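You operate a simulated robot arm through the tools that you are given. There is no shell and no other tool. Be economical: measure what you need, move in short steps, check, and stop when the job is done.

You run a simulated robot arm. Do the job below in one go: nothing can be reset, and whatever is moved stays where it is left.

TASK
Put the blue can into the free cell and fold both flaps down.
Fine: lift both flap holders up before folding. Leave the other two cans on the table and the carton clamped.

It is judged by the outcome, as a careful person would: the job done as asked, and still so three seconds after it is handed in. It fails if anything else is knocked over, pushed out of place, dropped, spilled or broken. Flat cloth is picked up by pressing the open fingertips on it (5 to 10 N) and closing them slowly along it; thin cloth reads only 2 to 8 mm in the jaws.

THE ROBOT
A 7-joint arm with a fingered hand on a trunk, on a base that drives. Base frame: it is fixed to the floor where the robot stands at the start and does not move with it; the origin is under the middle of the robot, x ahead of it, y to its left, z up; the surface under the hand at the start is at about z = 0.79. Readings come in m, degrees, newtons and seconds.
Its first joint turns from -166.0 to 166.0 degrees. Places, roughly: carton holder knob [0.6, 0.5, 0.8]; front right cell of the carton with the blue band [0.5, 0.3, 0.8]; left flap holder with the green handle [0.7, 0.4, 1]; left flap of the carton with the blue band [0.6, 0.5, 1]; open carton (18x23x16 cm) [0.6, 0.3, 0.8]; right flap holder with the orange handle [0.7, 0.2, 1]; right flap of the carton with the blue band [0.6, 0.2, 1]; round blue bar of the roller [0.9, 0.3, 1.1]; sliding side of the carton holder [0.6, 0.5, 0.8]; stop bar of the roller track [0.6, -0.7, 0.8]. Payload 3.7 kg.
The tool frame sits at the grasp point between the pads (the TCP): z along the fingers, y along the line on which they close. The tips reach 0.025 m beyond it. Largest opening 0.088 m; the body of the gripper starts 0.029 m behind the TCP. The gripper is a hand of 5 fingers: y runs from the thumb to the fingers, the wrist lies at [-0.013, -0.106, -0.174] in the tool frame.
Orientation is told as [roll, pitch, yaw] about the base's x, y, z axes, in that order, counted from this pose: with the fingers straight down and the wrist toward the robot, the tool's x, y and z point along [0, 1, 0], [1, 0, 0] and [0, 0, -1] of the base frame.

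THE INTERFACE
- The arm moves only by the tool step_arm. Its argument "commands" is one flat list of numbers, 6 for each row, row after row: the shift along the base's x, y, z in mm, then the turn, a rotation vector about the base's x, y, z in degrees. In form: [tx, ty, tz, rx, ry, rz, tx, ty, tz, rx, ry, rz, ...]. A call has 1 to 20 rows; each row shifts and turns the commanded pose from where the row before left it. Rows are played at 5 a second. More than 0.05 m and 8.6 degrees between two rows, and nothing of the call is played. Where a pose cannot be reached the arm comes as near as it can. A force on the tool above 90 N (or 10 N above the force at the start of the call, whichever is more), or a blocked arm, ends the call early, and 0.2 s more pass. In this call time passes only in rows, and 0.2 s behind the last. It gives the time, the measured TCP pose, the force on the tool (base axes), the opening and the grip force at its end, in the units of the frame above (readings bear some noise), with the torque about the TCP (base axes, N m) and any sound that the robot's microphone picked up.
- Cameras (640 x 400 px; columns grow to the right, rows downward): "scene" is now at [0.1867, 0.2021, 1.2975]; the picture's right is [-0.23, -0.97, 0.00], its down [-0.48, 0.11, -0.87] and it looks along [0.85, -0.20, -0.49] (base axes); focal length 214 px, centre (320, 200). "wrist" rides on the gripper at [0.059, -0.079, -0.105] in the tool frame; the picture's right is [-0.73, 0.32, -0.61], its down [-0.62, -0.68, 0.38] and it looks along [-0.29, 0.66, 0.70] (tool axes); focal length 234 px, centre (320, 200). There is no depth. A picture from a camera that has moved, and an enlarged one, comes with that camera's place and axes in the base frame and with its lens.
- snapshot(camera): a new picture of that camera. It takes no simulated time.
- steer(legs): drives the robot by 1 to 6 legs, each [ahead, left, turn to the left] in m, m and degrees, along the robot's own axes; the way and the turn of a leg run together, so that a leg with both is an arc; at most 1.5 m and 180 degrees a leg. The arm and the cameras ride along, it lands a little off, and it stops where it bumps. It gives what a move gives.
- curl_fingers(index, middle, ring, little, thumb_bend, thumb_turn): sets how far each is bent, from 0 (flat) to 1 (curled in); at 0.3 the hand is open as for a grip, at 0.7 the pads meet at the TCP. One left out holds its place. A second passes; each finger stops where it meets its share of the squeeze, and holds until it gets a number again. It is the only way to open and close the hand. It gives what a move gives, with no picture; readings hold the bend of each and the force on index, middle, ring, little, thumb and palm. thumb_turn goes from beside the hand (0) to across from the fingers (1), as for a grip.
- pan_tilt(pan, tilt): turns the head with the scene camera to pan (to the left, within 120 degrees either way) and tilt (down, from -29 to 69), counted from straight ahead of the robot. It gives what a move gives.
- zoom(camera, box): a new picture of the part [left, top, right, bottom] of that camera's present view, enlarged. It takes no simulated time.
- job_done(): hands the job in; it is judged then, once.

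Work in short steps. Places have to be worked out from the pictures, the camera data and where the tool is seen: move nearer, look again, correct. Check each grasp and each placing, and mend what went wrong. You have 120 turns and 90 pictures in all, those below and enlarged ones among them. Open the gripper and draw the arm clear of the work before you hand the job in, unless the task says otherwise; then end with one line.

The tools are called as a command line: name --argument value ..., lists and objects as JSON in quotes. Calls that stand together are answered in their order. step_arm: Moves the arm, as the interface text tells. Its arguments: {"type":"object","properties":{"commands":{"type":"array"}},"required":["commands"]} The other tools are called the same way: curl_fingers (index, middle, ring, little, thumb_bend, thumb_turn) moves the fingers one by one; steer (legs) drives the base; pan_tilt (pan, tilt) turns the head that bears the scene camera; snapshot (camera) takes a picture; zoom (camera, box) takes an enlarged picture of a part of a camera's view; job_done () hands the job in.

At the start:

```text
clock: 0.0
tcp_pos: [0.7813, 0.0284, 1.2464]
tcp_rot: [0.0, 0.0, 0.0]
force: [0.7, -0.7, -0.1]
moment: [0.01, -0.02, 0.02]
width: 0.0878
grasp_force: 0.1
shape: jaw
bend: [0.3, 0.3, 0.3, 0.3, 0.3, 0.98]
finger forces: [0.0, 0.1, 0.1, 0.1, 0.0, 0.1]
robot x, y, heading: [-0.0007, -0.0024, 0.1]
head pan, tilt: [-13.2, 29.4]
```

scene: 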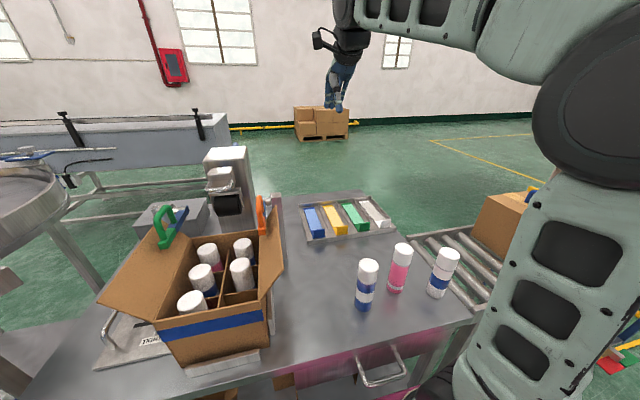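
wrist: 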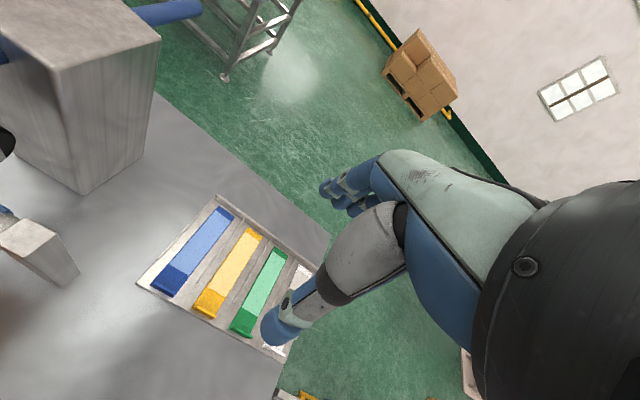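

I'll start by zooming in on the cans and the carton to see which can is the blue one.

zoom --camera "scene" --box '[330, 220, 490, 320]'

zoom --camera "scene" --box '[90, 180, 300, 380]'

```text
4.00 times, centred on (410, 270) of scene
camera zoom: at [0.1867, 0.2021, 1.2975], right [-0.23, -0.97, 0.0], down [-0.48, 0.11, -0.87], along [0.85, -0.2, -0.49], focal length 858 px, centre (-40, -80)
```

zoom: 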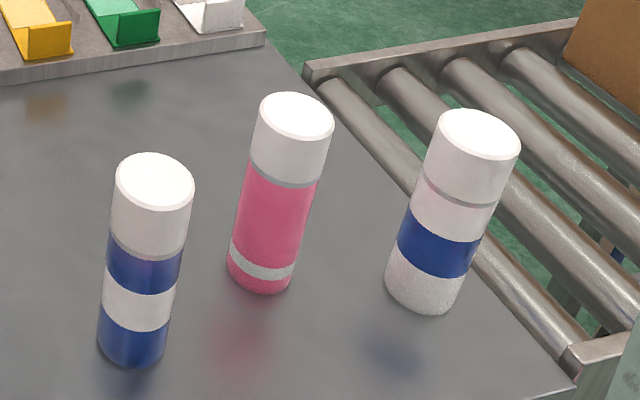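

```text
2.00 times, centred on (195, 280) of scene
camera zoom: at [0.1867, 0.2021, 1.2975], right [-0.23, -0.97, 0.0], down [-0.48, 0.11, -0.87], along [0.85, -0.2, -0.49], focal length 429 px, centre (570, 40)
```

zoom: 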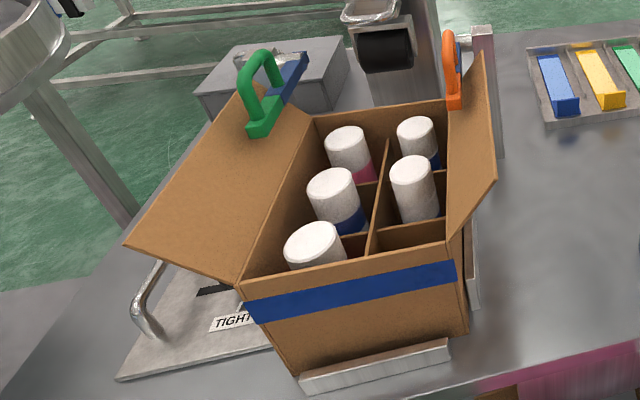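

The blue can is the left one, blue with a white band, at about (0.495, 0.018) with its top near z 0.94. The free cell is front right, at about (0.487, 0.283). Next I'll look closely at the flap holders and the hand.

zoom --camera "scene" --box '[130, 180, 226, 240]'

zoom --camera "scene" --box '[200, 140, 328, 220]'

zoom --camera "wrist" --box '[240, 130, 560, 330]'

```text
6.67 times, centred on (178, 210) of scene
camera zoom: at [0.1867, 0.2021, 1.2975], right [-0.23, -0.97, 0.0], down [-0.48, 0.11, -0.87], along [0.85, -0.2, -0.49], focal length 1430 px, centre (1267, 133)
```

zoom: 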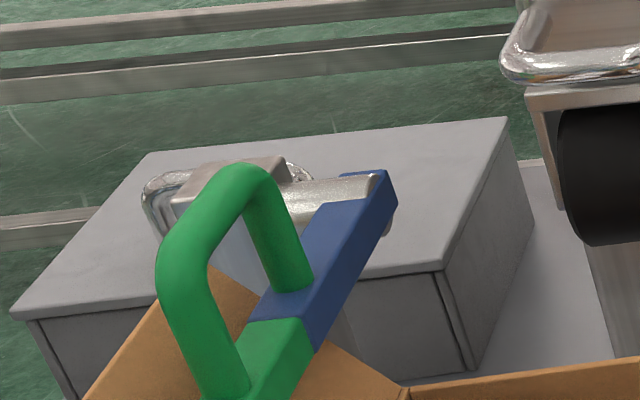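

```text
5.00 times, centred on (264, 180) of scene
camera zoom: at [0.1867, 0.2021, 1.2975], right [-0.23, -0.97, 0.0], down [-0.48, 0.11, -0.87], along [0.85, -0.2, -0.49], focal length 1072 px, centre (600, 300)
```

zoom: 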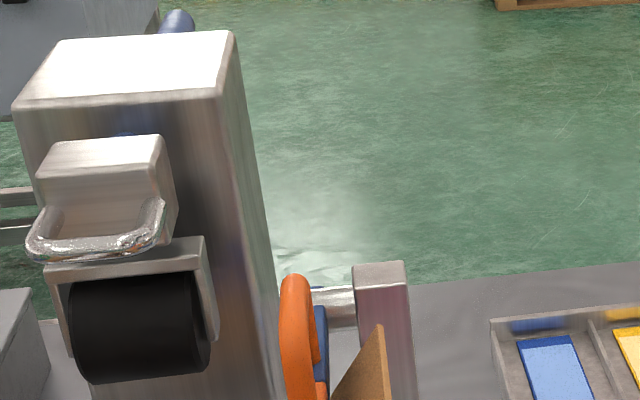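

```text
2.00 times, centred on (400, 230) of wrist
camera zoom: at [0.7022, 0.0871, 1.3509], right [0.32, -0.73, 0.61], down [-0.68, -0.62, -0.38], along [0.66, -0.29, -0.7], focal length 468 px, centre (160, 140)
```

zoom: 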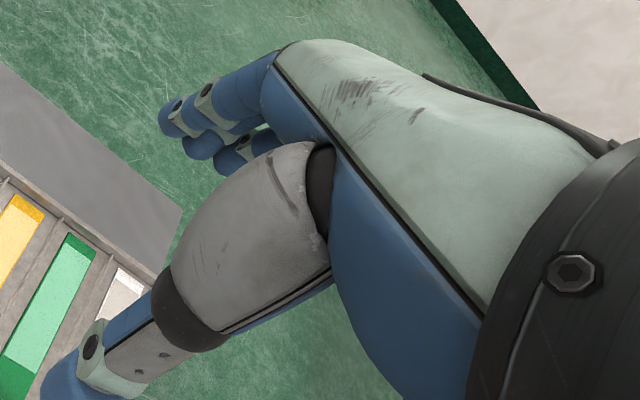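

The holders are arms that pivot on a y-axis rod behind the carton, with D handles on top. The can goes first, so I'll move the hand above it and look at the fingers.

step_arm --commands '[-36, -1, -12, 0, 0, 0, -36, -1, -12, 0, 0, 0, -36, -1, -12, 0, 0, 0, -36, -1, -12, 0, 0, 0, -36, -1, -12, 0, 0, 0, -36, -2, -12, 0, 0, 0, -36, -2, -12, 0, 0, 0, -34, -1, -12, 0, 0, 0]'

curl_fingers --ring 1 --little 1

snapshot --camera "scene"

snapshot --camera "wrist"

```text
clock: 1.8
tcp_pos: [0.4933, 0.0182, 1.1488]
tcp_rot: [0.0, 0.0, -0.1]
force: [-0.9, 0.0, 0.4]
moment: [0.02, 0.03, 0.01]
width: 0.0878
grasp_force: 0.3
shape: jaw
bend: [0.3, 0.3, 0.3, 0.3, 0.3, 0.98]
finger forces: [0.1, 0.0, 0.0, 0.0, 0.0, 0.1]
robot x, y, heading: [-0.0006, 0.0004, -0.2]
head pan, tilt: [-13.2, 29.4]
```

```text
clock: 2.8
tcp_pos: [0.4943, 0.0175, 1.1502]
tcp_rot: [-0.1, 0.0, 0.0]
force: [-0.2, -0.4, 0.0]
moment: [-0.01, 0.0, 0.03]
width: 0.0846
grasp_force: 0.1
shape: fingers
bend: [0.3, 0.3, 1.0, 1.0, 0.3, 0.98]
finger forces: [0.0, 0.1, 0.0, 0.0, 0.0, 0.0]
robot x, y, heading: [0.0015, -0.0, -0.1]
head pan, tilt: [-13.2, 29.4]
```

```text
82 pictures are left
camera scene: at [0.1867, 0.202, 1.2975], right [-0.23, -0.97, 0.0], down [-0.48, 0.11, -0.87], along [0.85, -0.2, -0.49], focal length 214 px, centre (320, 200)
```

scene: 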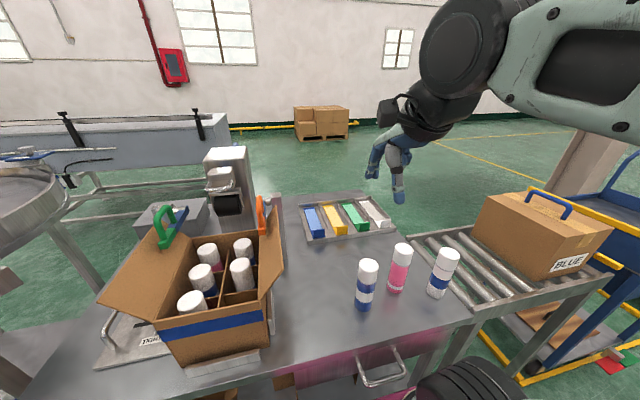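

```text
81 pictures are left
camera wrist: at [0.4158, 0.0767, 1.2546], right [0.32, -0.73, 0.61], down [-0.68, -0.62, -0.38], along [0.66, -0.29, -0.7], focal length 234 px, centre (320, 200)
```

wrist: 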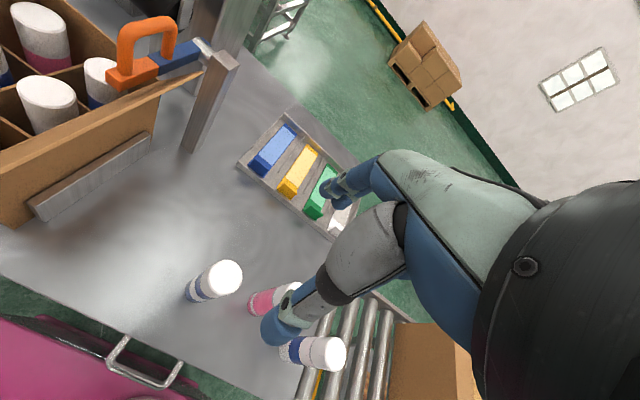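

Next I'll zoom in on the hand to see which fingers lie opposite the thumb.

zoom --camera "scene" --box '[345, 130, 441, 210]'

```text
5.00 times, centred on (393, 170) of scene
camera zoom: at [0.1867, 0.202, 1.2975], right [-0.23, -0.97, 0.0], down [-0.48, 0.11, -0.87], along [0.85, -0.2, -0.49], focal length 1072 px, centre (-45, 350)
```

zoom: 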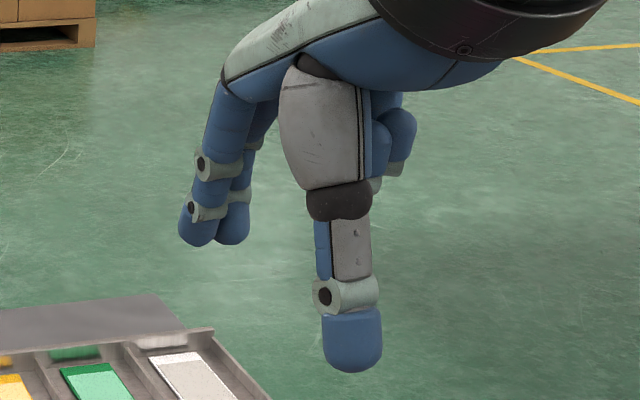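

Ring and little are curled away, and index and middle sit opposite the thumb. I'll lower the hand so the tips stop just above the can top.

step_arm --commands '[0, 0, -30, 0, 0, 0, 0, 0, -30, 0, 0, 0, 0, 0, -30, 0, 0, 0, 0, 0, -30, 0, 0, 0, 0, 0, -25, 0, 0, 0, 0, 0, -15, 0, 0, 0]'

zoom --camera "scene" --box '[320, 210, 448, 310]'

zoom --camera "wrist" --box '[200, 140, 440, 360]'

```text
clock: 4.2
tcp_pos: [0.494, 0.0201, 0.9902]
tcp_rot: [0.0, -0.1, 0.0]
force: [0.1, -0.1, -0.9]
moment: [0.0, -0.01, -0.02]
width: 0.0844
grasp_force: 0.1
shape: fingers
bend: [0.3, 0.3, 1.0, 1.0, 0.3, 0.98]
finger forces: [0.1, 0.0, 0.1, 0.1, 0.0, 0.2]
robot x, y, heading: [-0.0012, 0.0032, -0.1]
head pan, tilt: [-13.2, 29.4]
```

```text
4.00 times, centred on (384, 260) of scene
camera zoom: at [0.1867, 0.2021, 1.2975], right [-0.23, -0.97, 0.0], down [-0.48, 0.11, -0.87], along [0.85, -0.2, -0.49], focal length 858 px, centre (64, -40)
```

zoom: 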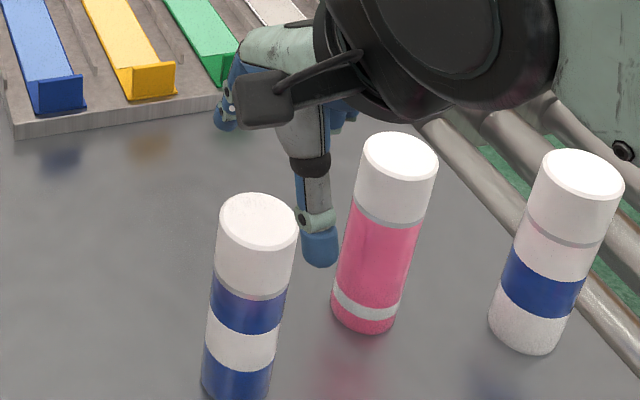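

```text
1.82 times, centred on (320, 250) of wrist
camera zoom: at [0.4154, 0.0774, 1.0945], right [0.32, -0.73, 0.61], down [-0.68, -0.62, -0.38], along [0.66, -0.29, -0.7], focal length 426 px, centre (320, 109)
```

zoom: 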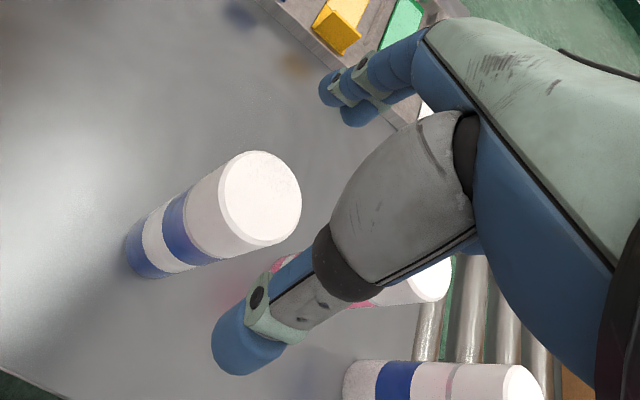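

Both cameras put the can at (0.498, 0.020) with its top near 0.94. The contact fingers sit slightly to the -y side of the TCP, so I'll shift a little and descend.

step_arm --commands '[4, 5, -10, 0, 0, 0, 0, 0, -15, 0, 0, 0, 0, 0, -15, 0, 0, 0, 0, 0, -12, 0, 0, 0, 0, 0, -10, 0, 0, 0]'

zoom --camera "scene" --box '[320, 220, 448, 320]'

zoom --camera "wrist" --box '[200, 140, 440, 360]'

```text
clock: 5.4
tcp_pos: [0.5046, 0.0274, 0.9399]
tcp_rot: [-0.1, 0.0, 0.0]
force: [0.4, -0.9, -0.1]
moment: [0.0, 0.02, -0.02]
width: 0.0846
grasp_force: 0.1
shape: fingers
bend: [0.3, 0.3, 1.0, 1.0, 0.3, 0.98]
finger forces: [0.0, 0.1, 0.0, 0.1, 0.1, 0.0]
out of reach, approached as far as the arm can: row 4, 5
robot x, y, heading: [0.0005, -0.0008, -0.3]
head pan, tilt: [-13.2, 29.4]
```

```text
4.00 times, centred on (384, 270) of scene
camera zoom: at [0.1867, 0.2021, 1.2975], right [-0.23, -0.97, 0.0], down [-0.48, 0.11, -0.87], along [0.85, -0.2, -0.49], focal length 858 px, centre (64, -80)
```

zoom: 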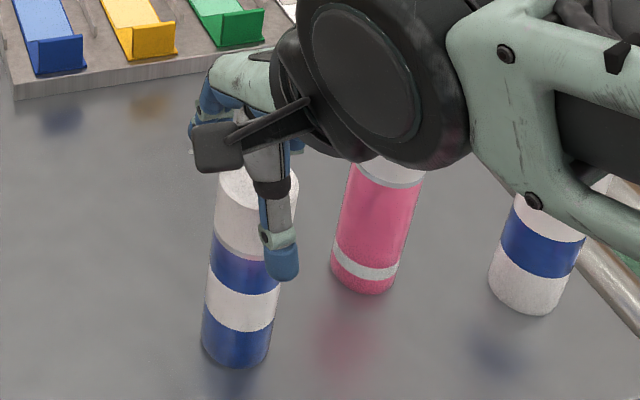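

```text
1.82 times, centred on (320, 250) of wrist
camera zoom: at [0.4261, 0.0856, 1.0449], right [0.32, -0.73, 0.61], down [-0.68, -0.62, -0.38], along [0.66, -0.29, -0.7], focal length 426 px, centre (320, 109)
```

zoom: 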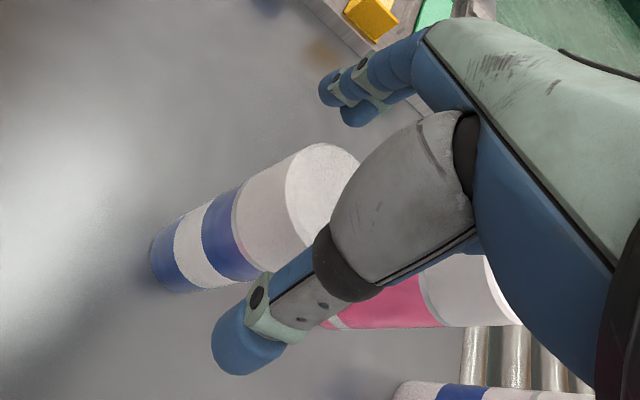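

The arm can't get lower with the target this close to the robot. I'll go up clear of the can and drive the base back a little.

step_arm --commands '[0, 0, 25, 0, 0, 0, 0, 0, 30, 0, 0, 0, 0, 0, 30, 0, 0, 0]'

steer --legs '[[-0.14, 0.0, 0]]'

```text
clock: 6.2
tcp_pos: [0.503, 0.0265, 1.0287]
tcp_rot: [0.0, 0.0, 0.0]
force: [0.3, 0.3, 0.5]
moment: [0.0, 0.03, 0.01]
width: 0.0844
grasp_force: 0.1
shape: fingers
bend: [0.3, 0.3, 1.0, 1.0, 0.3, 0.98]
finger forces: [0.1, 0.1, 0.0, 0.0, 0.0, 0.0]
robot x, y, heading: [-0.0035, 0.0021, 0.1]
head pan, tilt: [-13.2, 29.4]
```

```text
clock: 7.5
tcp_pos: [0.363, 0.0255, 1.0282]
tcp_rot: [-0.1, 0.1, -0.1]
force: [-0.1, 0.0, 0.9]
moment: [0.03, -0.03, -0.03]
width: 0.0846
grasp_force: 0.0
shape: fingers
bend: [0.3, 0.3, 1.0, 1.0, 0.3, 0.98]
finger forces: [0.0, 0.0, 0.1, 0.0, 0.1, 0.1]
robot x, y, heading: [-0.1388, 0.0007, -0.0]
head pan, tilt: [-13.2, 29.4]
```

I'm re-centring over the can and descending to just above it, then on down around its cap.

step_arm --commands '[45, 0, 0, 0, 0, 0, 45, 0, 0, 0, 0, 0, 45, -2, 0, 0, 0, 0, 0, 0, -20, 0, 0, 0, 0, 0, -20, 0, 0, 0, 0, 0, -20, 0, 0, 0, 0, 0, -20, 0, 0, 0, 0, 0, -20, 0, 0, 0]'

zoom --camera "scene" --box '[320, 160, 480, 280]'

zoom --camera "wrist" --box '[200, 140, 440, 360]'

```text
clock: 9.3
tcp_pos: [0.4981, 0.0253, 0.9272]
tcp_rot: [0.0, 0.0, -0.1]
force: [1.2, -0.1, 1.1]
moment: [0.0, 0.01, 0.0]
width: 0.0845
grasp_force: 0.0
shape: fingers
bend: [0.3, 0.3, 1.0, 1.0, 0.3, 0.98]
finger forces: [0.0, 0.0, 0.0, 0.0, 0.0, 0.1]
robot x, y, heading: [-0.1435, -0.0001, 0.1]
head pan, tilt: [-13.2, 29.4]
```

```text
3.33 times, centred on (400, 220) of scene
camera zoom: at [0.0456, 0.2018, 1.2975], right [-0.23, -0.97, 0.0], down [-0.48, 0.11, -0.87], along [0.85, -0.2, -0.49], focal length 715 px, centre (53, 133)
```

zoom: 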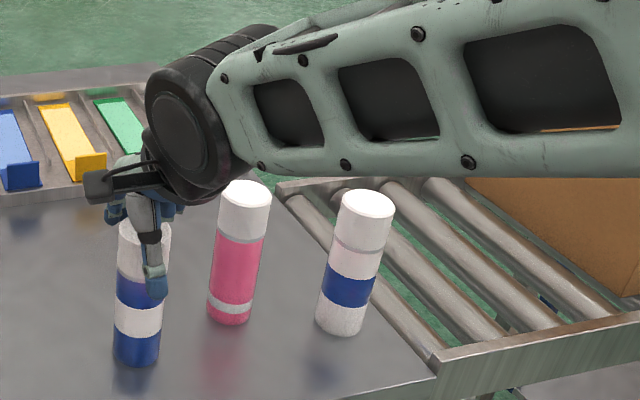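

```text
1.82 times, centred on (320, 250) of wrist
camera zoom: at [0.4206, 0.0837, 1.0325], right [0.32, -0.73, 0.61], down [-0.68, -0.62, -0.38], along [0.66, -0.29, -0.7], focal length 426 px, centre (320, 109)
```

zoom: 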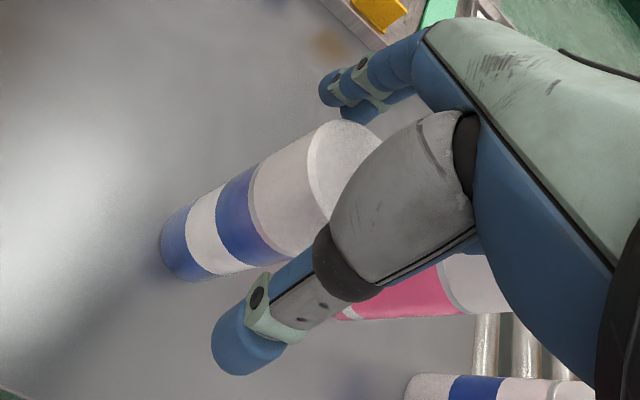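

The thumb lines up with the can's centre, so I'll close gently with index, middle and thumb.

curl_fingers --index 0.45 --middle 0.45 --thumb_bend 0.45

curl_fingers --index 0.65 --middle 0.65 --thumb_bend 0.65

zoom --camera "wrist" --box '[200, 140, 440, 360]'

```text
clock: 10.3
tcp_pos: [0.499, 0.025, 0.9271]
tcp_rot: [0.1, 0.0, -0.1]
force: [0.3, -0.1, 0.4]
moment: [-0.02, -0.02, -0.01]
width: 0.0532
grasp_force: 0.1
shape: fingers
bend: [0.45, 0.44, 1.0, 1.0, 0.45, 0.98]
finger forces: [0.0, 0.3, 0.0, 0.0, 0.0, 0.0]
robot x, y, heading: [-0.1398, 0.0025, -0.0]
head pan, tilt: [-13.2, 29.4]
```

```text
clock: 11.3
tcp_pos: [0.499, 0.0241, 0.9287]
tcp_rot: [0.0, 0.0, -0.1]
force: [-0.2, 0.3, 0.3]
moment: [0.0, 0.03, 0.0]
width: 0.0244
grasp_force: 6.8
shape: fingers
bend: [0.6, 0.57, 1.0, 1.0, 0.57, 0.96]
finger forces: [2.1, 4.9, 0.0, 0.0, 6.8, 0.0]
robot x, y, heading: [-0.1418, -0.0013, 0.0]
head pan, tilt: [-13.2, 29.4]
```

```text
1.82 times, centred on (320, 250) of wrist
camera zoom: at [0.4206, 0.0836, 1.0325], right [0.32, -0.73, 0.61], down [-0.68, -0.62, -0.38], along [0.66, -0.29, -0.7], focal length 426 px, centre (320, 109)
```

zoom: 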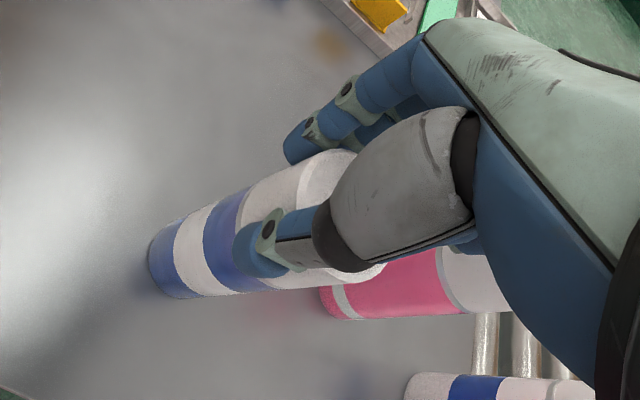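

Index, middle and thumb all have contact. I'll lift a little and check that the can comes with the hand.

step_arm --commands '[0, 0, 10, 0, 0, 0, 0, 0, 15, 0, 0, 0, 0, 0, 20, 0, 0, 0]'

zoom --camera "scene" --box '[320, 160, 480, 280]'

```text
clock: 12.1
tcp_pos: [0.4967, 0.024, 0.9718]
tcp_rot: [0.1, 0.0, -0.1]
force: [0.7, 0.3, -1.9]
moment: [0.04, 0.0, 0.01]
width: 0.0247
grasp_force: 6.8
shape: fingers
bend: [0.61, 0.57, 1.0, 1.0, 0.57, 0.96]
finger forces: [2.1, 4.8, 0.1, 0.1, 6.5, 0.0]
robot x, y, heading: [-0.1417, 0.0018, -0.0]
head pan, tilt: [-13.2, 29.4]
```

```text
3.33 times, centred on (400, 220) of scene
camera zoom: at [0.0457, 0.2018, 1.2975], right [-0.23, -0.97, 0.0], down [-0.48, 0.11, -0.87], along [0.85, -0.2, -0.49], focal length 715 px, centre (53, 133)
```

zoom: 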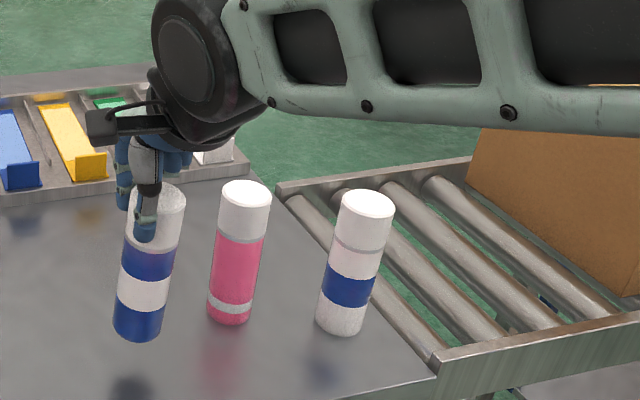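

The can is held, with about 2 N of weight. I'll raise it until its bottom clears the flaps, then carry it across above the carton.

step_arm --commands '[0, 0, 30, 0, 0, 0, 0, 0, 40, 0, 0, 0, 0, 0, 40, 0, 0, 0, 0, 0, 40, 0, 0, 0, 0, 0, 40, 0, 0, 0, 0, 0, 40, 0, 0, 0, 0, 20, 0, 0, 0, 0, 0, 35, 0, 0, 0, 0, 0, 35, 0, 0, 0, 0, 0, 35, 0, 0, 0, 0, 0, 35, 0, 0, 0, 0, 0, 35, 0, 0, 0, 0, 0, 35, 0, 0, 0, 0, 0, 25, 0, 0, 0, 0]'

pan_tilt --pan 10 --tilt 30

snapshot --camera "scene"

snapshot --camera "wrist"

```text
clock: 15.1
tcp_pos: [0.4973, 0.2786, 1.202]
tcp_rot: [0.0, 0.0, -0.1]
force: [-0.1, 0.0, -2.3]
moment: [0.0, 0.01, 0.03]
width: 0.0238
grasp_force: 6.2
shape: fingers
bend: [0.62, 0.58, 1.0, 1.0, 0.57, 0.96]
finger forces: [1.7, 4.5, 0.0, 0.0, 5.9, 0.1]
robot x, y, heading: [-0.1376, 0.0019, -0.2]
head pan, tilt: [-13.2, 29.4]
```

```text
clock: 16.0
tcp_pos: [0.4977, 0.2795, 1.2019]
tcp_rot: [0.0, 0.1, 0.0]
force: [-0.4, 0.4, -1.0]
moment: [0.02, 0.01, 0.0]
width: 0.0231
grasp_force: 5.5
shape: fingers
bend: [0.62, 0.58, 1.0, 1.0, 0.57, 0.96]
finger forces: [1.8, 4.5, 0.1, 0.1, 5.8, 0.0]
robot x, y, heading: [-0.142, 0.0009, -0.3]
head pan, tilt: [10.0, 30.0]
```

```text
71 pictures are left
camera scene: at [0.0466, 0.2382, 1.2966], right [0.17, -0.99, 0.0], down [-0.49, -0.09, -0.87], along [0.85, 0.15, -0.5], focal length 214 px, centre (320, 200)
```

scene: 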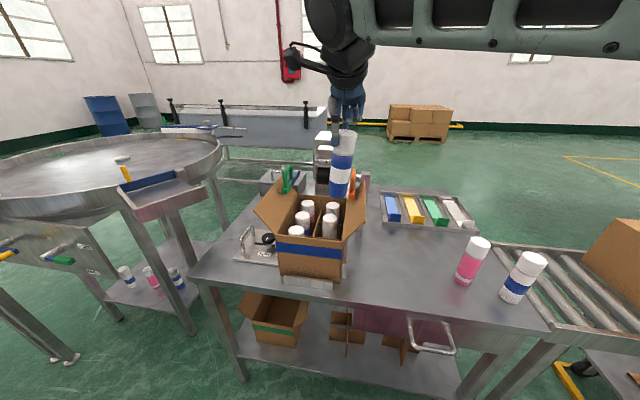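

```text
70 pictures are left
camera wrist: at [0.4191, 0.3378, 1.3065], right [0.32, -0.73, 0.61], down [-0.68, -0.62, -0.38], along [0.66, -0.29, -0.7], focal length 234 px, centre (320, 200)
```

wrist: 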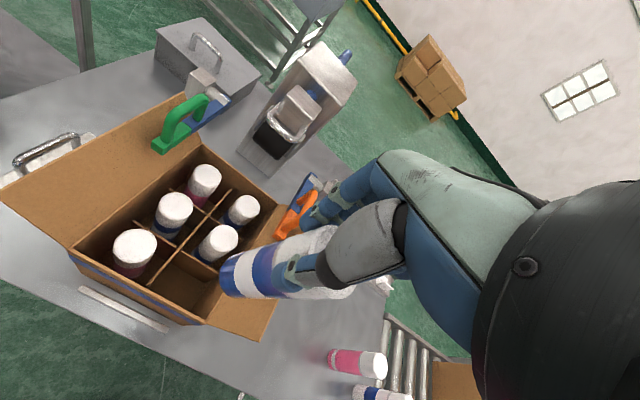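

The can is clear above. I'll zoom both views to measure the empty cell.

zoom --camera "wrist" --box '[60, 140, 300, 350]'

zoom --camera "scene" --box '[240, 100, 400, 290]'

```text
1.90 times, centred on (180, 245) of wrist
camera zoom: at [0.4191, 0.3378, 1.3065], right [0.32, -0.73, 0.61], down [-0.68, -0.62, -0.38], along [0.66, -0.29, -0.7], focal length 446 px, centre (587, 114)
```

zoom: 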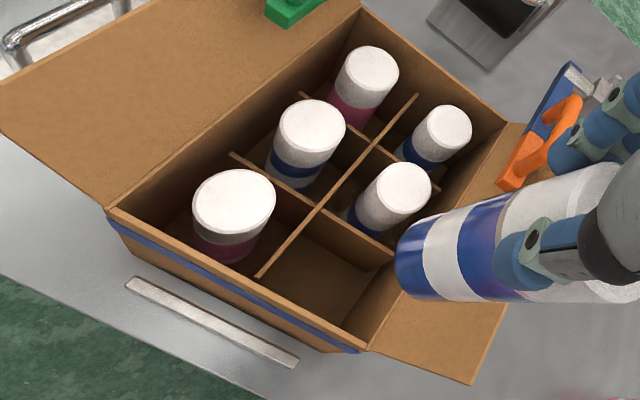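

```text
2.11 times, centred on (320, 195) of scene
camera zoom: at [0.0466, 0.2382, 1.2966], right [0.17, -0.99, 0.0], down [-0.49, -0.09, -0.87], along [0.85, 0.15, -0.5], focal length 452 px, centre (320, 210)
```

zoom: 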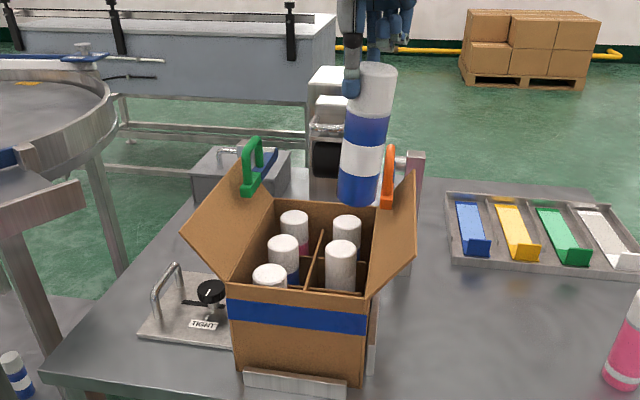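

Triangulating both views, the rim is near z 0.93, the carton's front wall near x 0.465 and its right wall near y 0.254, so the cell centre is about (0.502, 0.298). The can's bottom is near (0.493, 0.272, 1.06). I'll shift over and lower until it is just above the rim, then look.

step_arm --commands '[4, 12, 0, 0, 0, 0, 4, 13, 0, 0, 0, 0, 0, 0, -20, 0, 0, 0, 0, 0, -25, 0, 0, 0, 0, 0, -25, 0, 0, 0, 0, 0, -15, 0, 0, 0]'

zoom --camera "wrist" --box '[120, 180, 360, 390]'

zoom --camera "scene" --box '[260, 120, 390, 270]'

```text
clock: 17.4
tcp_pos: [0.506, 0.3055, 1.1167]
tcp_rot: [0.0, 0.0, -0.2]
force: [-1.1, -0.7, -2.0]
moment: [0.01, 0.0, 0.01]
width: 0.0229
grasp_force: 5.3
shape: fingers
bend: [0.62, 0.58, 1.0, 1.0, 0.57, 0.96]
finger forces: [1.5, 4.3, 0.0, 0.0, 5.6, 0.0]
robot x, y, heading: [-0.1388, -0.0001, -0.0]
head pan, tilt: [10.0, 30.0]
```

```text
1.90 times, centred on (240, 285) of wrist
camera zoom: at [0.4274, 0.3637, 1.222], right [0.32, -0.73, 0.61], down [-0.68, -0.62, -0.38], along [0.66, -0.29, -0.7], focal length 446 px, centre (472, 38)
```

zoom: 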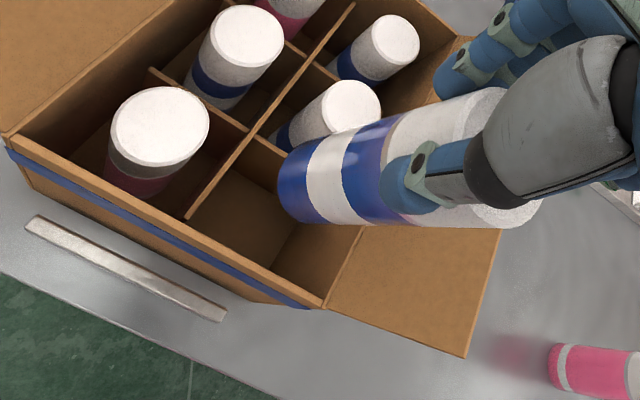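

```text
2.67 times, centred on (325, 195) of scene
camera zoom: at [0.0465, 0.2383, 1.2966], right [0.17, -0.99, 0.0], down [-0.49, -0.09, -0.87], along [0.85, 0.15, -0.5], focal length 572 px, centre (307, 213)
```

zoom: 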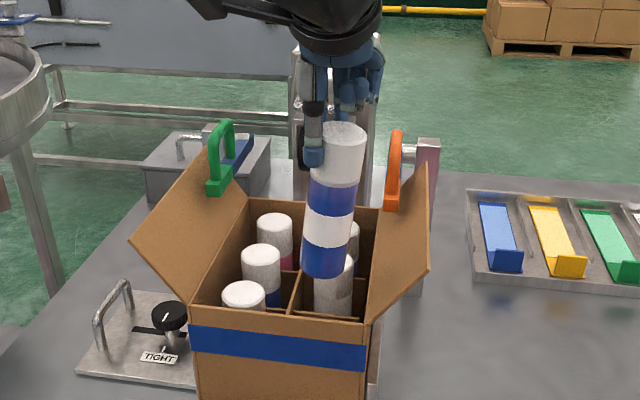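

The can leans about 6° with its top toward -y. I'll roll the tool to straighten it, compensate the position, and look again.

step_arm --commands '[4, 5, 0, -3, 0, 0, 4, 6, 0, -3, 0, 0]'

zoom --camera "wrist" --box '[120, 180, 360, 390]'

zoom --camera "scene" --box '[260, 120, 390, 270]'

```text
clock: 18.0
tcp_pos: [0.5132, 0.316, 1.1184]
tcp_rot: [-6.0, 0.0, -0.1]
force: [0.3, 0.9, -1.6]
moment: [0.03, 0.03, 0.04]
width: 0.023
grasp_force: 5.2
shape: fingers
bend: [0.62, 0.58, 1.0, 1.0, 0.57, 0.96]
finger forces: [1.6, 4.2, 0.0, 0.0, 5.6, 0.0]
robot x, y, heading: [-0.1396, -0.0037, -0.0]
head pan, tilt: [10.0, 30.0]
```

```text
1.90 times, centred on (240, 285) of wrist
camera zoom: at [0.4348, 0.3851, 1.2154], right [0.32, -0.66, 0.68], down [-0.68, -0.66, -0.32], along [0.66, -0.36, -0.66], focal length 446 px, centre (472, 38)
```

zoom: 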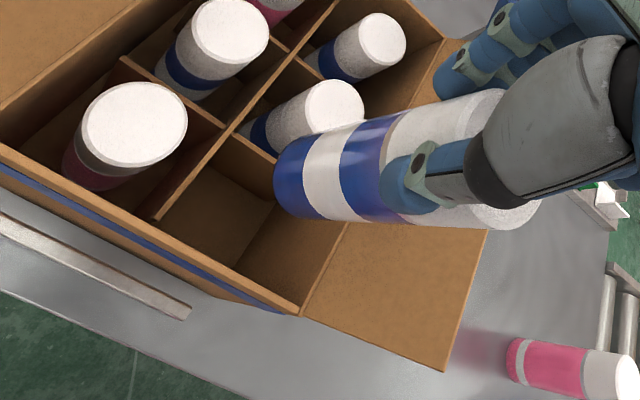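

```text
2.67 times, centred on (325, 195) of scene
camera zoom: at [0.0465, 0.2382, 1.2966], right [0.17, -0.99, 0.0], down [-0.49, -0.09, -0.87], along [0.85, 0.15, -0.5], focal length 572 px, centre (307, 213)
```

zoom: 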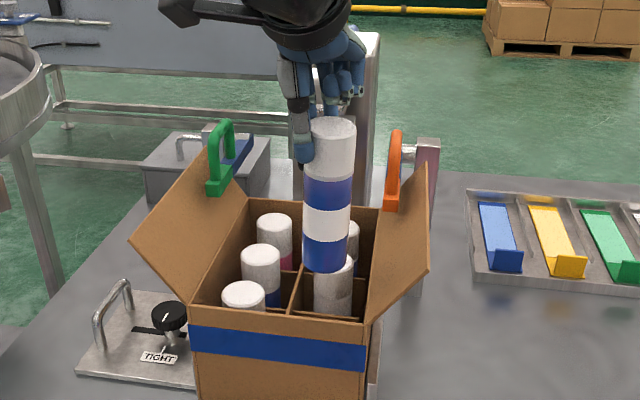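

The can is upright and its bottom is over the cell centre. I'll lower it to about rim level and check again.

step_arm --commands '[0, -3, -15, 0, 0, 0, 0, 0, -15, 0, 0, 0, 0, 0, -15, 0, 0, 0]'

zoom --camera "wrist" --box '[120, 180, 360, 390]'

zoom --camera "scene" --box '[280, 150, 360, 250]'

```text
clock: 18.8
tcp_pos: [0.5141, 0.3124, 1.0722]
tcp_rot: [-5.9, 0.0, 0.0]
force: [-0.4, 0.1, -2.0]
moment: [-0.02, -0.03, -0.02]
width: 0.0229
grasp_force: 5.7
shape: fingers
bend: [0.62, 0.58, 1.0, 1.0, 0.57, 0.96]
finger forces: [1.5, 4.3, 0.0, 0.0, 5.5, 0.1]
robot x, y, heading: [-0.1386, -0.0023, -0.1]
head pan, tilt: [10.0, 30.0]
```

```text
1.90 times, centred on (240, 285) of wrist
camera zoom: at [0.435, 0.3824, 1.1698], right [0.32, -0.66, 0.68], down [-0.68, -0.66, -0.32], along [0.66, -0.36, -0.66], focal length 446 px, centre (472, 38)
```

zoom: 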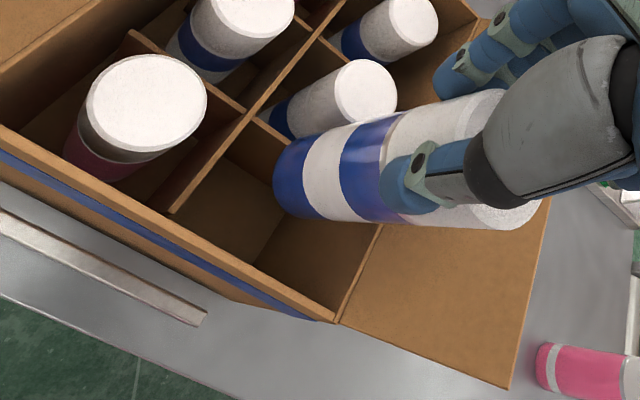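

```text
4.00 times, centred on (320, 200) of scene
camera zoom: at [0.0466, 0.2383, 1.2966], right [0.17, -0.99, 0.0], down [-0.49, -0.09, -0.87], along [0.85, 0.15, -0.5], focal length 858 px, centre (320, 200)
```

zoom: 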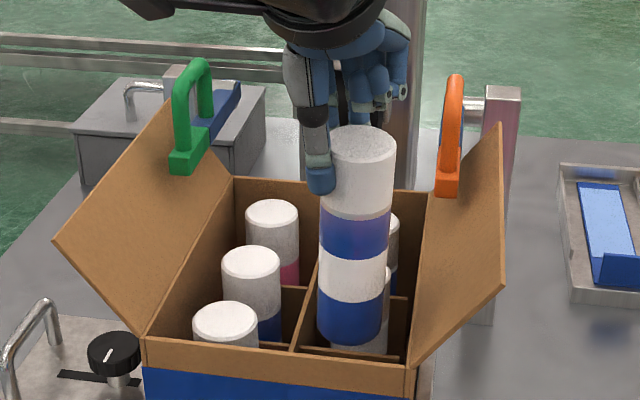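

The can is entering over the cell with no contact. I'll lower it another 35 mm.

step_arm --commands '[0, 0, -12, 0, 0, 0, 0, 0, -12, 0, 0, 0, 0, 0, -11, 0, 0, 0]'

zoom --camera "wrist" --box '[120, 180, 360, 390]'

zoom --camera "scene" --box '[280, 150, 360, 250]'

```text
clock: 19.6
tcp_pos: [0.5128, 0.3129, 1.0367]
tcp_rot: [-6.0, 0.0, -0.2]
force: [0.5, 0.0, -0.7]
moment: [0.01, -0.02, 0.02]
width: 0.0226
grasp_force: 5.9
shape: fingers
bend: [0.62, 0.58, 1.0, 1.0, 0.57, 0.96]
finger forces: [1.4, 4.2, 0.0, 0.0, 5.5, 0.1]
robot x, y, heading: [-0.1416, -0.0009, -0.1]
head pan, tilt: [10.0, 30.0]
```

```text
1.90 times, centred on (240, 285) of wrist
camera zoom: at [0.434, 0.3822, 1.135], right [0.32, -0.66, 0.68], down [-0.68, -0.66, -0.32], along [0.66, -0.36, -0.66], focal length 446 px, centre (472, 38)
```

zoom: 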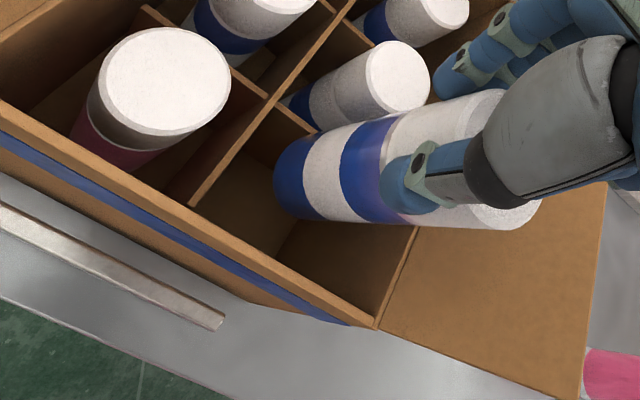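

```text
4.00 times, centred on (320, 200) of scene
camera zoom: at [0.0466, 0.2383, 1.2966], right [0.17, -0.99, 0.0], down [-0.49, -0.09, -0.87], along [0.85, 0.15, -0.5], focal length 858 px, centre (320, 200)
```

zoom: 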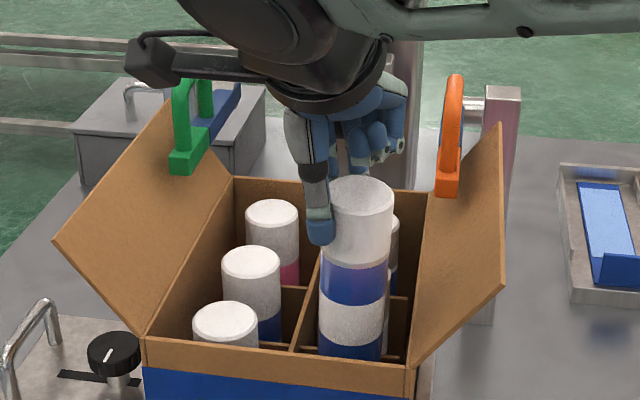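

The bottom is inside the walls but slightly toward the back and left. I'll nudge it forward and right, then continue down carefully.

step_arm --commands '[-3, -4, -5, 0, 0, 0, 0, 0, -12, 0, 0, 0, 0, 0, -12, 0, 0, 0, 0, 0, -12, 0, 0, 0]'

zoom --camera "wrist" --box '[120, 180, 360, 390]'

zoom --camera "scene" --box '[280, 150, 360, 250]'

```text
clock: 20.6
tcp_pos: [0.5089, 0.3078, 0.9967]
tcp_rot: [-6.1, 0.0, -0.1]
force: [0.2, 0.2, -1.6]
moment: [0.02, -0.03, -0.01]
width: 0.0224
grasp_force: 5.7
shape: fingers
bend: [0.62, 0.58, 1.0, 1.0, 0.57, 0.96]
finger forces: [1.4, 4.0, 0.0, 0.1, 5.4, 0.1]
robot x, y, heading: [-0.137, 0.0016, -0.2]
head pan, tilt: [10.0, 30.0]
```

```text
1.90 times, centred on (240, 285) of wrist
camera zoom: at [0.4313, 0.3785, 1.0944], right [0.32, -0.66, 0.68], down [-0.68, -0.66, -0.32], along [0.66, -0.36, -0.66], focal length 446 px, centre (472, 38)
```

zoom: 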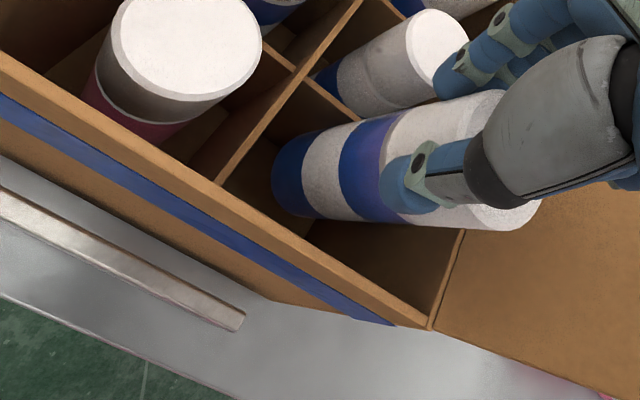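

```text
4.00 times, centred on (320, 200) of scene
camera zoom: at [0.0466, 0.2383, 1.2966], right [0.17, -0.99, 0.0], down [-0.49, -0.09, -0.87], along [0.85, 0.15, -0.5], focal length 858 px, centre (320, 200)
```

zoom: 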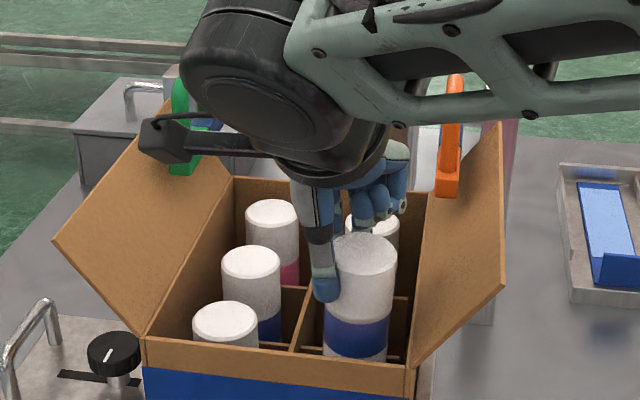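

It's going in well. I'll continue down in small steps, watching the force.

step_arm --commands '[0, 0, -10, 0, 0, 0, 0, 0, -10, 0, 0, 0, 0, 0, -10, 0, 0, 0]'

zoom --camera "wrist" --box '[120, 140, 400, 390]'

zoom --camera "scene" --box '[280, 150, 360, 250]'

```text
clock: 21.4
tcp_pos: [0.5105, 0.3084, 0.9664]
tcp_rot: [-6.0, 0.0, -0.1]
force: [0.3, -0.7, -1.5]
moment: [0.04, -0.02, -0.01]
width: 0.0227
grasp_force: 5.7
shape: fingers
bend: [0.62, 0.58, 1.0, 1.0, 0.57, 0.96]
finger forces: [1.4, 4.1, 0.0, 0.0, 5.4, 0.1]
robot x, y, heading: [-0.1416, 0.0027, -0.2]
head pan, tilt: [10.0, 30.0]
```

```text
1.60 times, centred on (260, 265) of wrist
camera zoom: at [0.4315, 0.3777, 1.0646], right [0.32, -0.66, 0.68], down [-0.68, -0.66, -0.32], along [0.66, -0.36, -0.66], focal length 375 px, centre (416, 96)
```

zoom: 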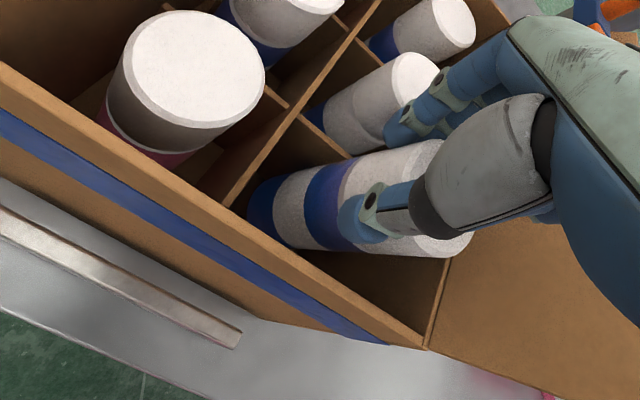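

```text
4.00 times, centred on (320, 200) of scene
camera zoom: at [0.0466, 0.2383, 1.2966], right [0.17, -0.99, 0.0], down [-0.49, -0.09, -0.87], along [0.85, 0.15, -0.5], focal length 858 px, centre (320, 200)
```

zoom: 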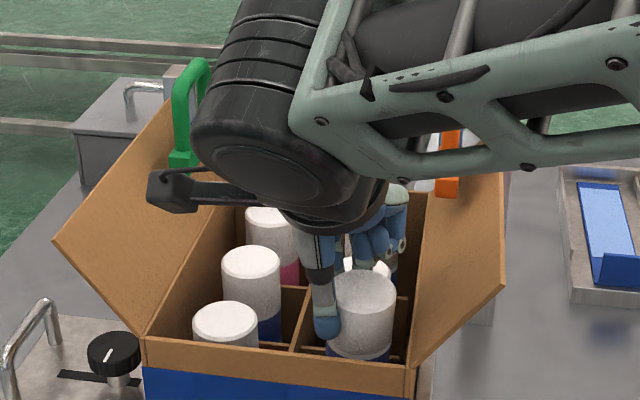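

step_arm --commands '[0, 0, -8, 0, 0, 0, 0, 0, -8, 0, 0, 0, 0, 0, -8, 0, 0, 0]'

zoom --camera "wrist" --box '[120, 140, 400, 390]'

```text
clock: 22.2
tcp_pos: [0.5102, 0.307, 0.9427]
tcp_rot: [-6.0, 0.0, -0.1]
force: [-0.3, -0.4, -1.9]
moment: [0.06, 0.0, 0.0]
width: 0.0225
grasp_force: 5.6
shape: fingers
bend: [0.62, 0.58, 1.0, 1.0, 0.57, 0.96]
finger forces: [1.3, 4.1, 0.0, 0.0, 5.5, 0.1]
robot x, y, heading: [-0.1418, 0.0047, -0.0]
head pan, tilt: [10.0, 30.0]
```

```text
1.60 times, centred on (260, 265) of wrist
camera zoom: at [0.4322, 0.3777, 1.0401], right [0.32, -0.66, 0.68], down [-0.68, -0.66, -0.32], along [0.66, -0.36, -0.66], focal length 375 px, centre (416, 96)
```

zoom: 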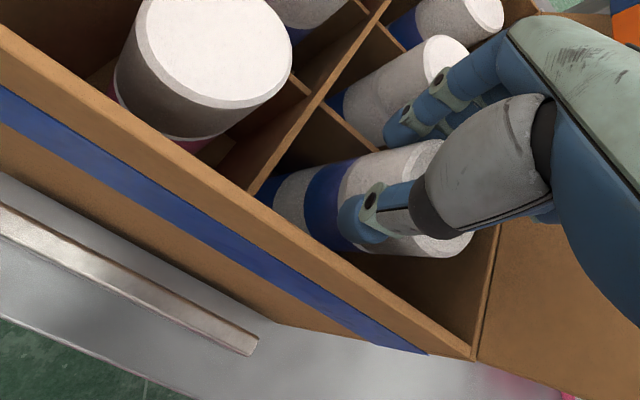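

No contact yet; the last stretch to the floor of the cell goes in 5 mm steps.

step_arm --commands '[0, 0, -5, 0, 0, 0, 0, 0, -5, 0, 0, 0, 0, 0, -5, 0, 0, 0, 0, 0, -5, 0, 0, 0]'

zoom --camera "wrist" --box '[120, 140, 400, 390]'

zoom --camera "scene" --box '[280, 150, 360, 250]'

```text
clock: 23.2
tcp_pos: [0.5101, 0.3079, 0.9226]
tcp_rot: [-5.9, 0.0, -0.2]
force: [1.0, 0.2, 7.2]
moment: [-0.06, -0.09, -0.01]
width: 0.0168
grasp_force: 5.4
shape: fingers
bend: [0.65, 0.59, 1.0, 1.0, 0.6, 0.96]
finger forces: [0.1, 5.9, 0.0, 0.1, 4.3, 0.0]
robot x, y, heading: [-0.1424, 0.0019, -0.3]
head pan, tilt: [10.0, 30.0]
```

```text
1.60 times, centred on (260, 265) of wrist
camera zoom: at [0.4319, 0.3777, 1.0208], right [0.32, -0.66, 0.68], down [-0.68, -0.66, -0.32], along [0.66, -0.36, -0.66], focal length 375 px, centre (416, 96)
```

zoom: 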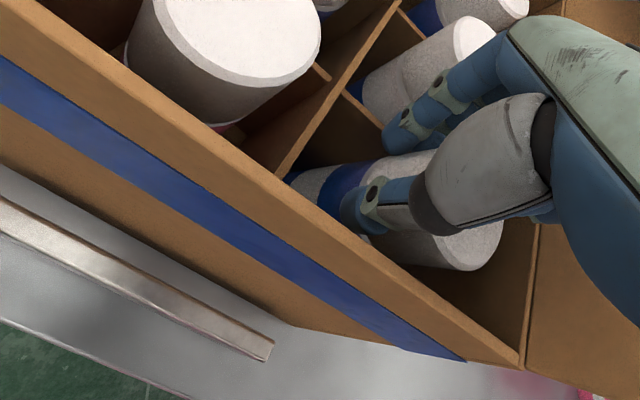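

```text
4.00 times, centred on (320, 200) of scene
camera zoom: at [0.0464, 0.2382, 1.2966], right [0.17, -0.99, 0.0], down [-0.49, -0.09, -0.87], along [0.85, 0.15, -0.5], focal length 858 px, centre (320, 200)
```

zoom: 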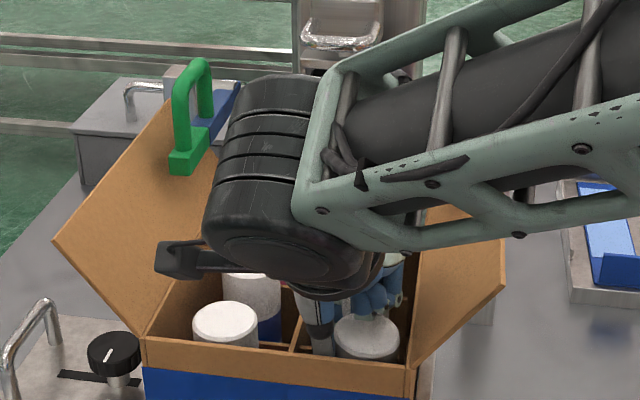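

The can has reached the floor of the cell, with a 7 N push up. I'll open the fingers slightly to let go.

curl_fingers --index 0.48 --middle 0.46 --thumb_bend 0.5

zoom --camera "wrist" --box '[120, 140, 400, 390]'

```text
clock: 24.2
tcp_pos: [0.5102, 0.3076, 0.9228]
tcp_rot: [-6.0, 0.0, -0.1]
force: [-0.4, 0.4, -0.6]
moment: [0.01, 0.0, 0.0]
width: 0.0435
grasp_force: 0.0
shape: fingers
bend: [0.48, 0.46, 1.0, 1.0, 0.5, 0.97]
finger forces: [0.0, 0.2, 0.0, 0.0, 0.1, 0.0]
robot x, y, heading: [-0.1382, 0.0002, -0.6]
head pan, tilt: [10.0, 30.0]
```

```text
1.60 times, centred on (260, 265) of wrist
camera zoom: at [0.4318, 0.3777, 1.0206], right [0.32, -0.66, 0.68], down [-0.68, -0.66, -0.32], along [0.66, -0.36, -0.66], focal length 375 px, centre (416, 96)
```

zoom: 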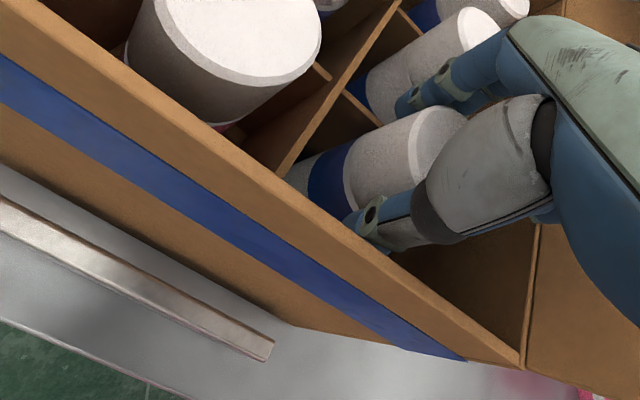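

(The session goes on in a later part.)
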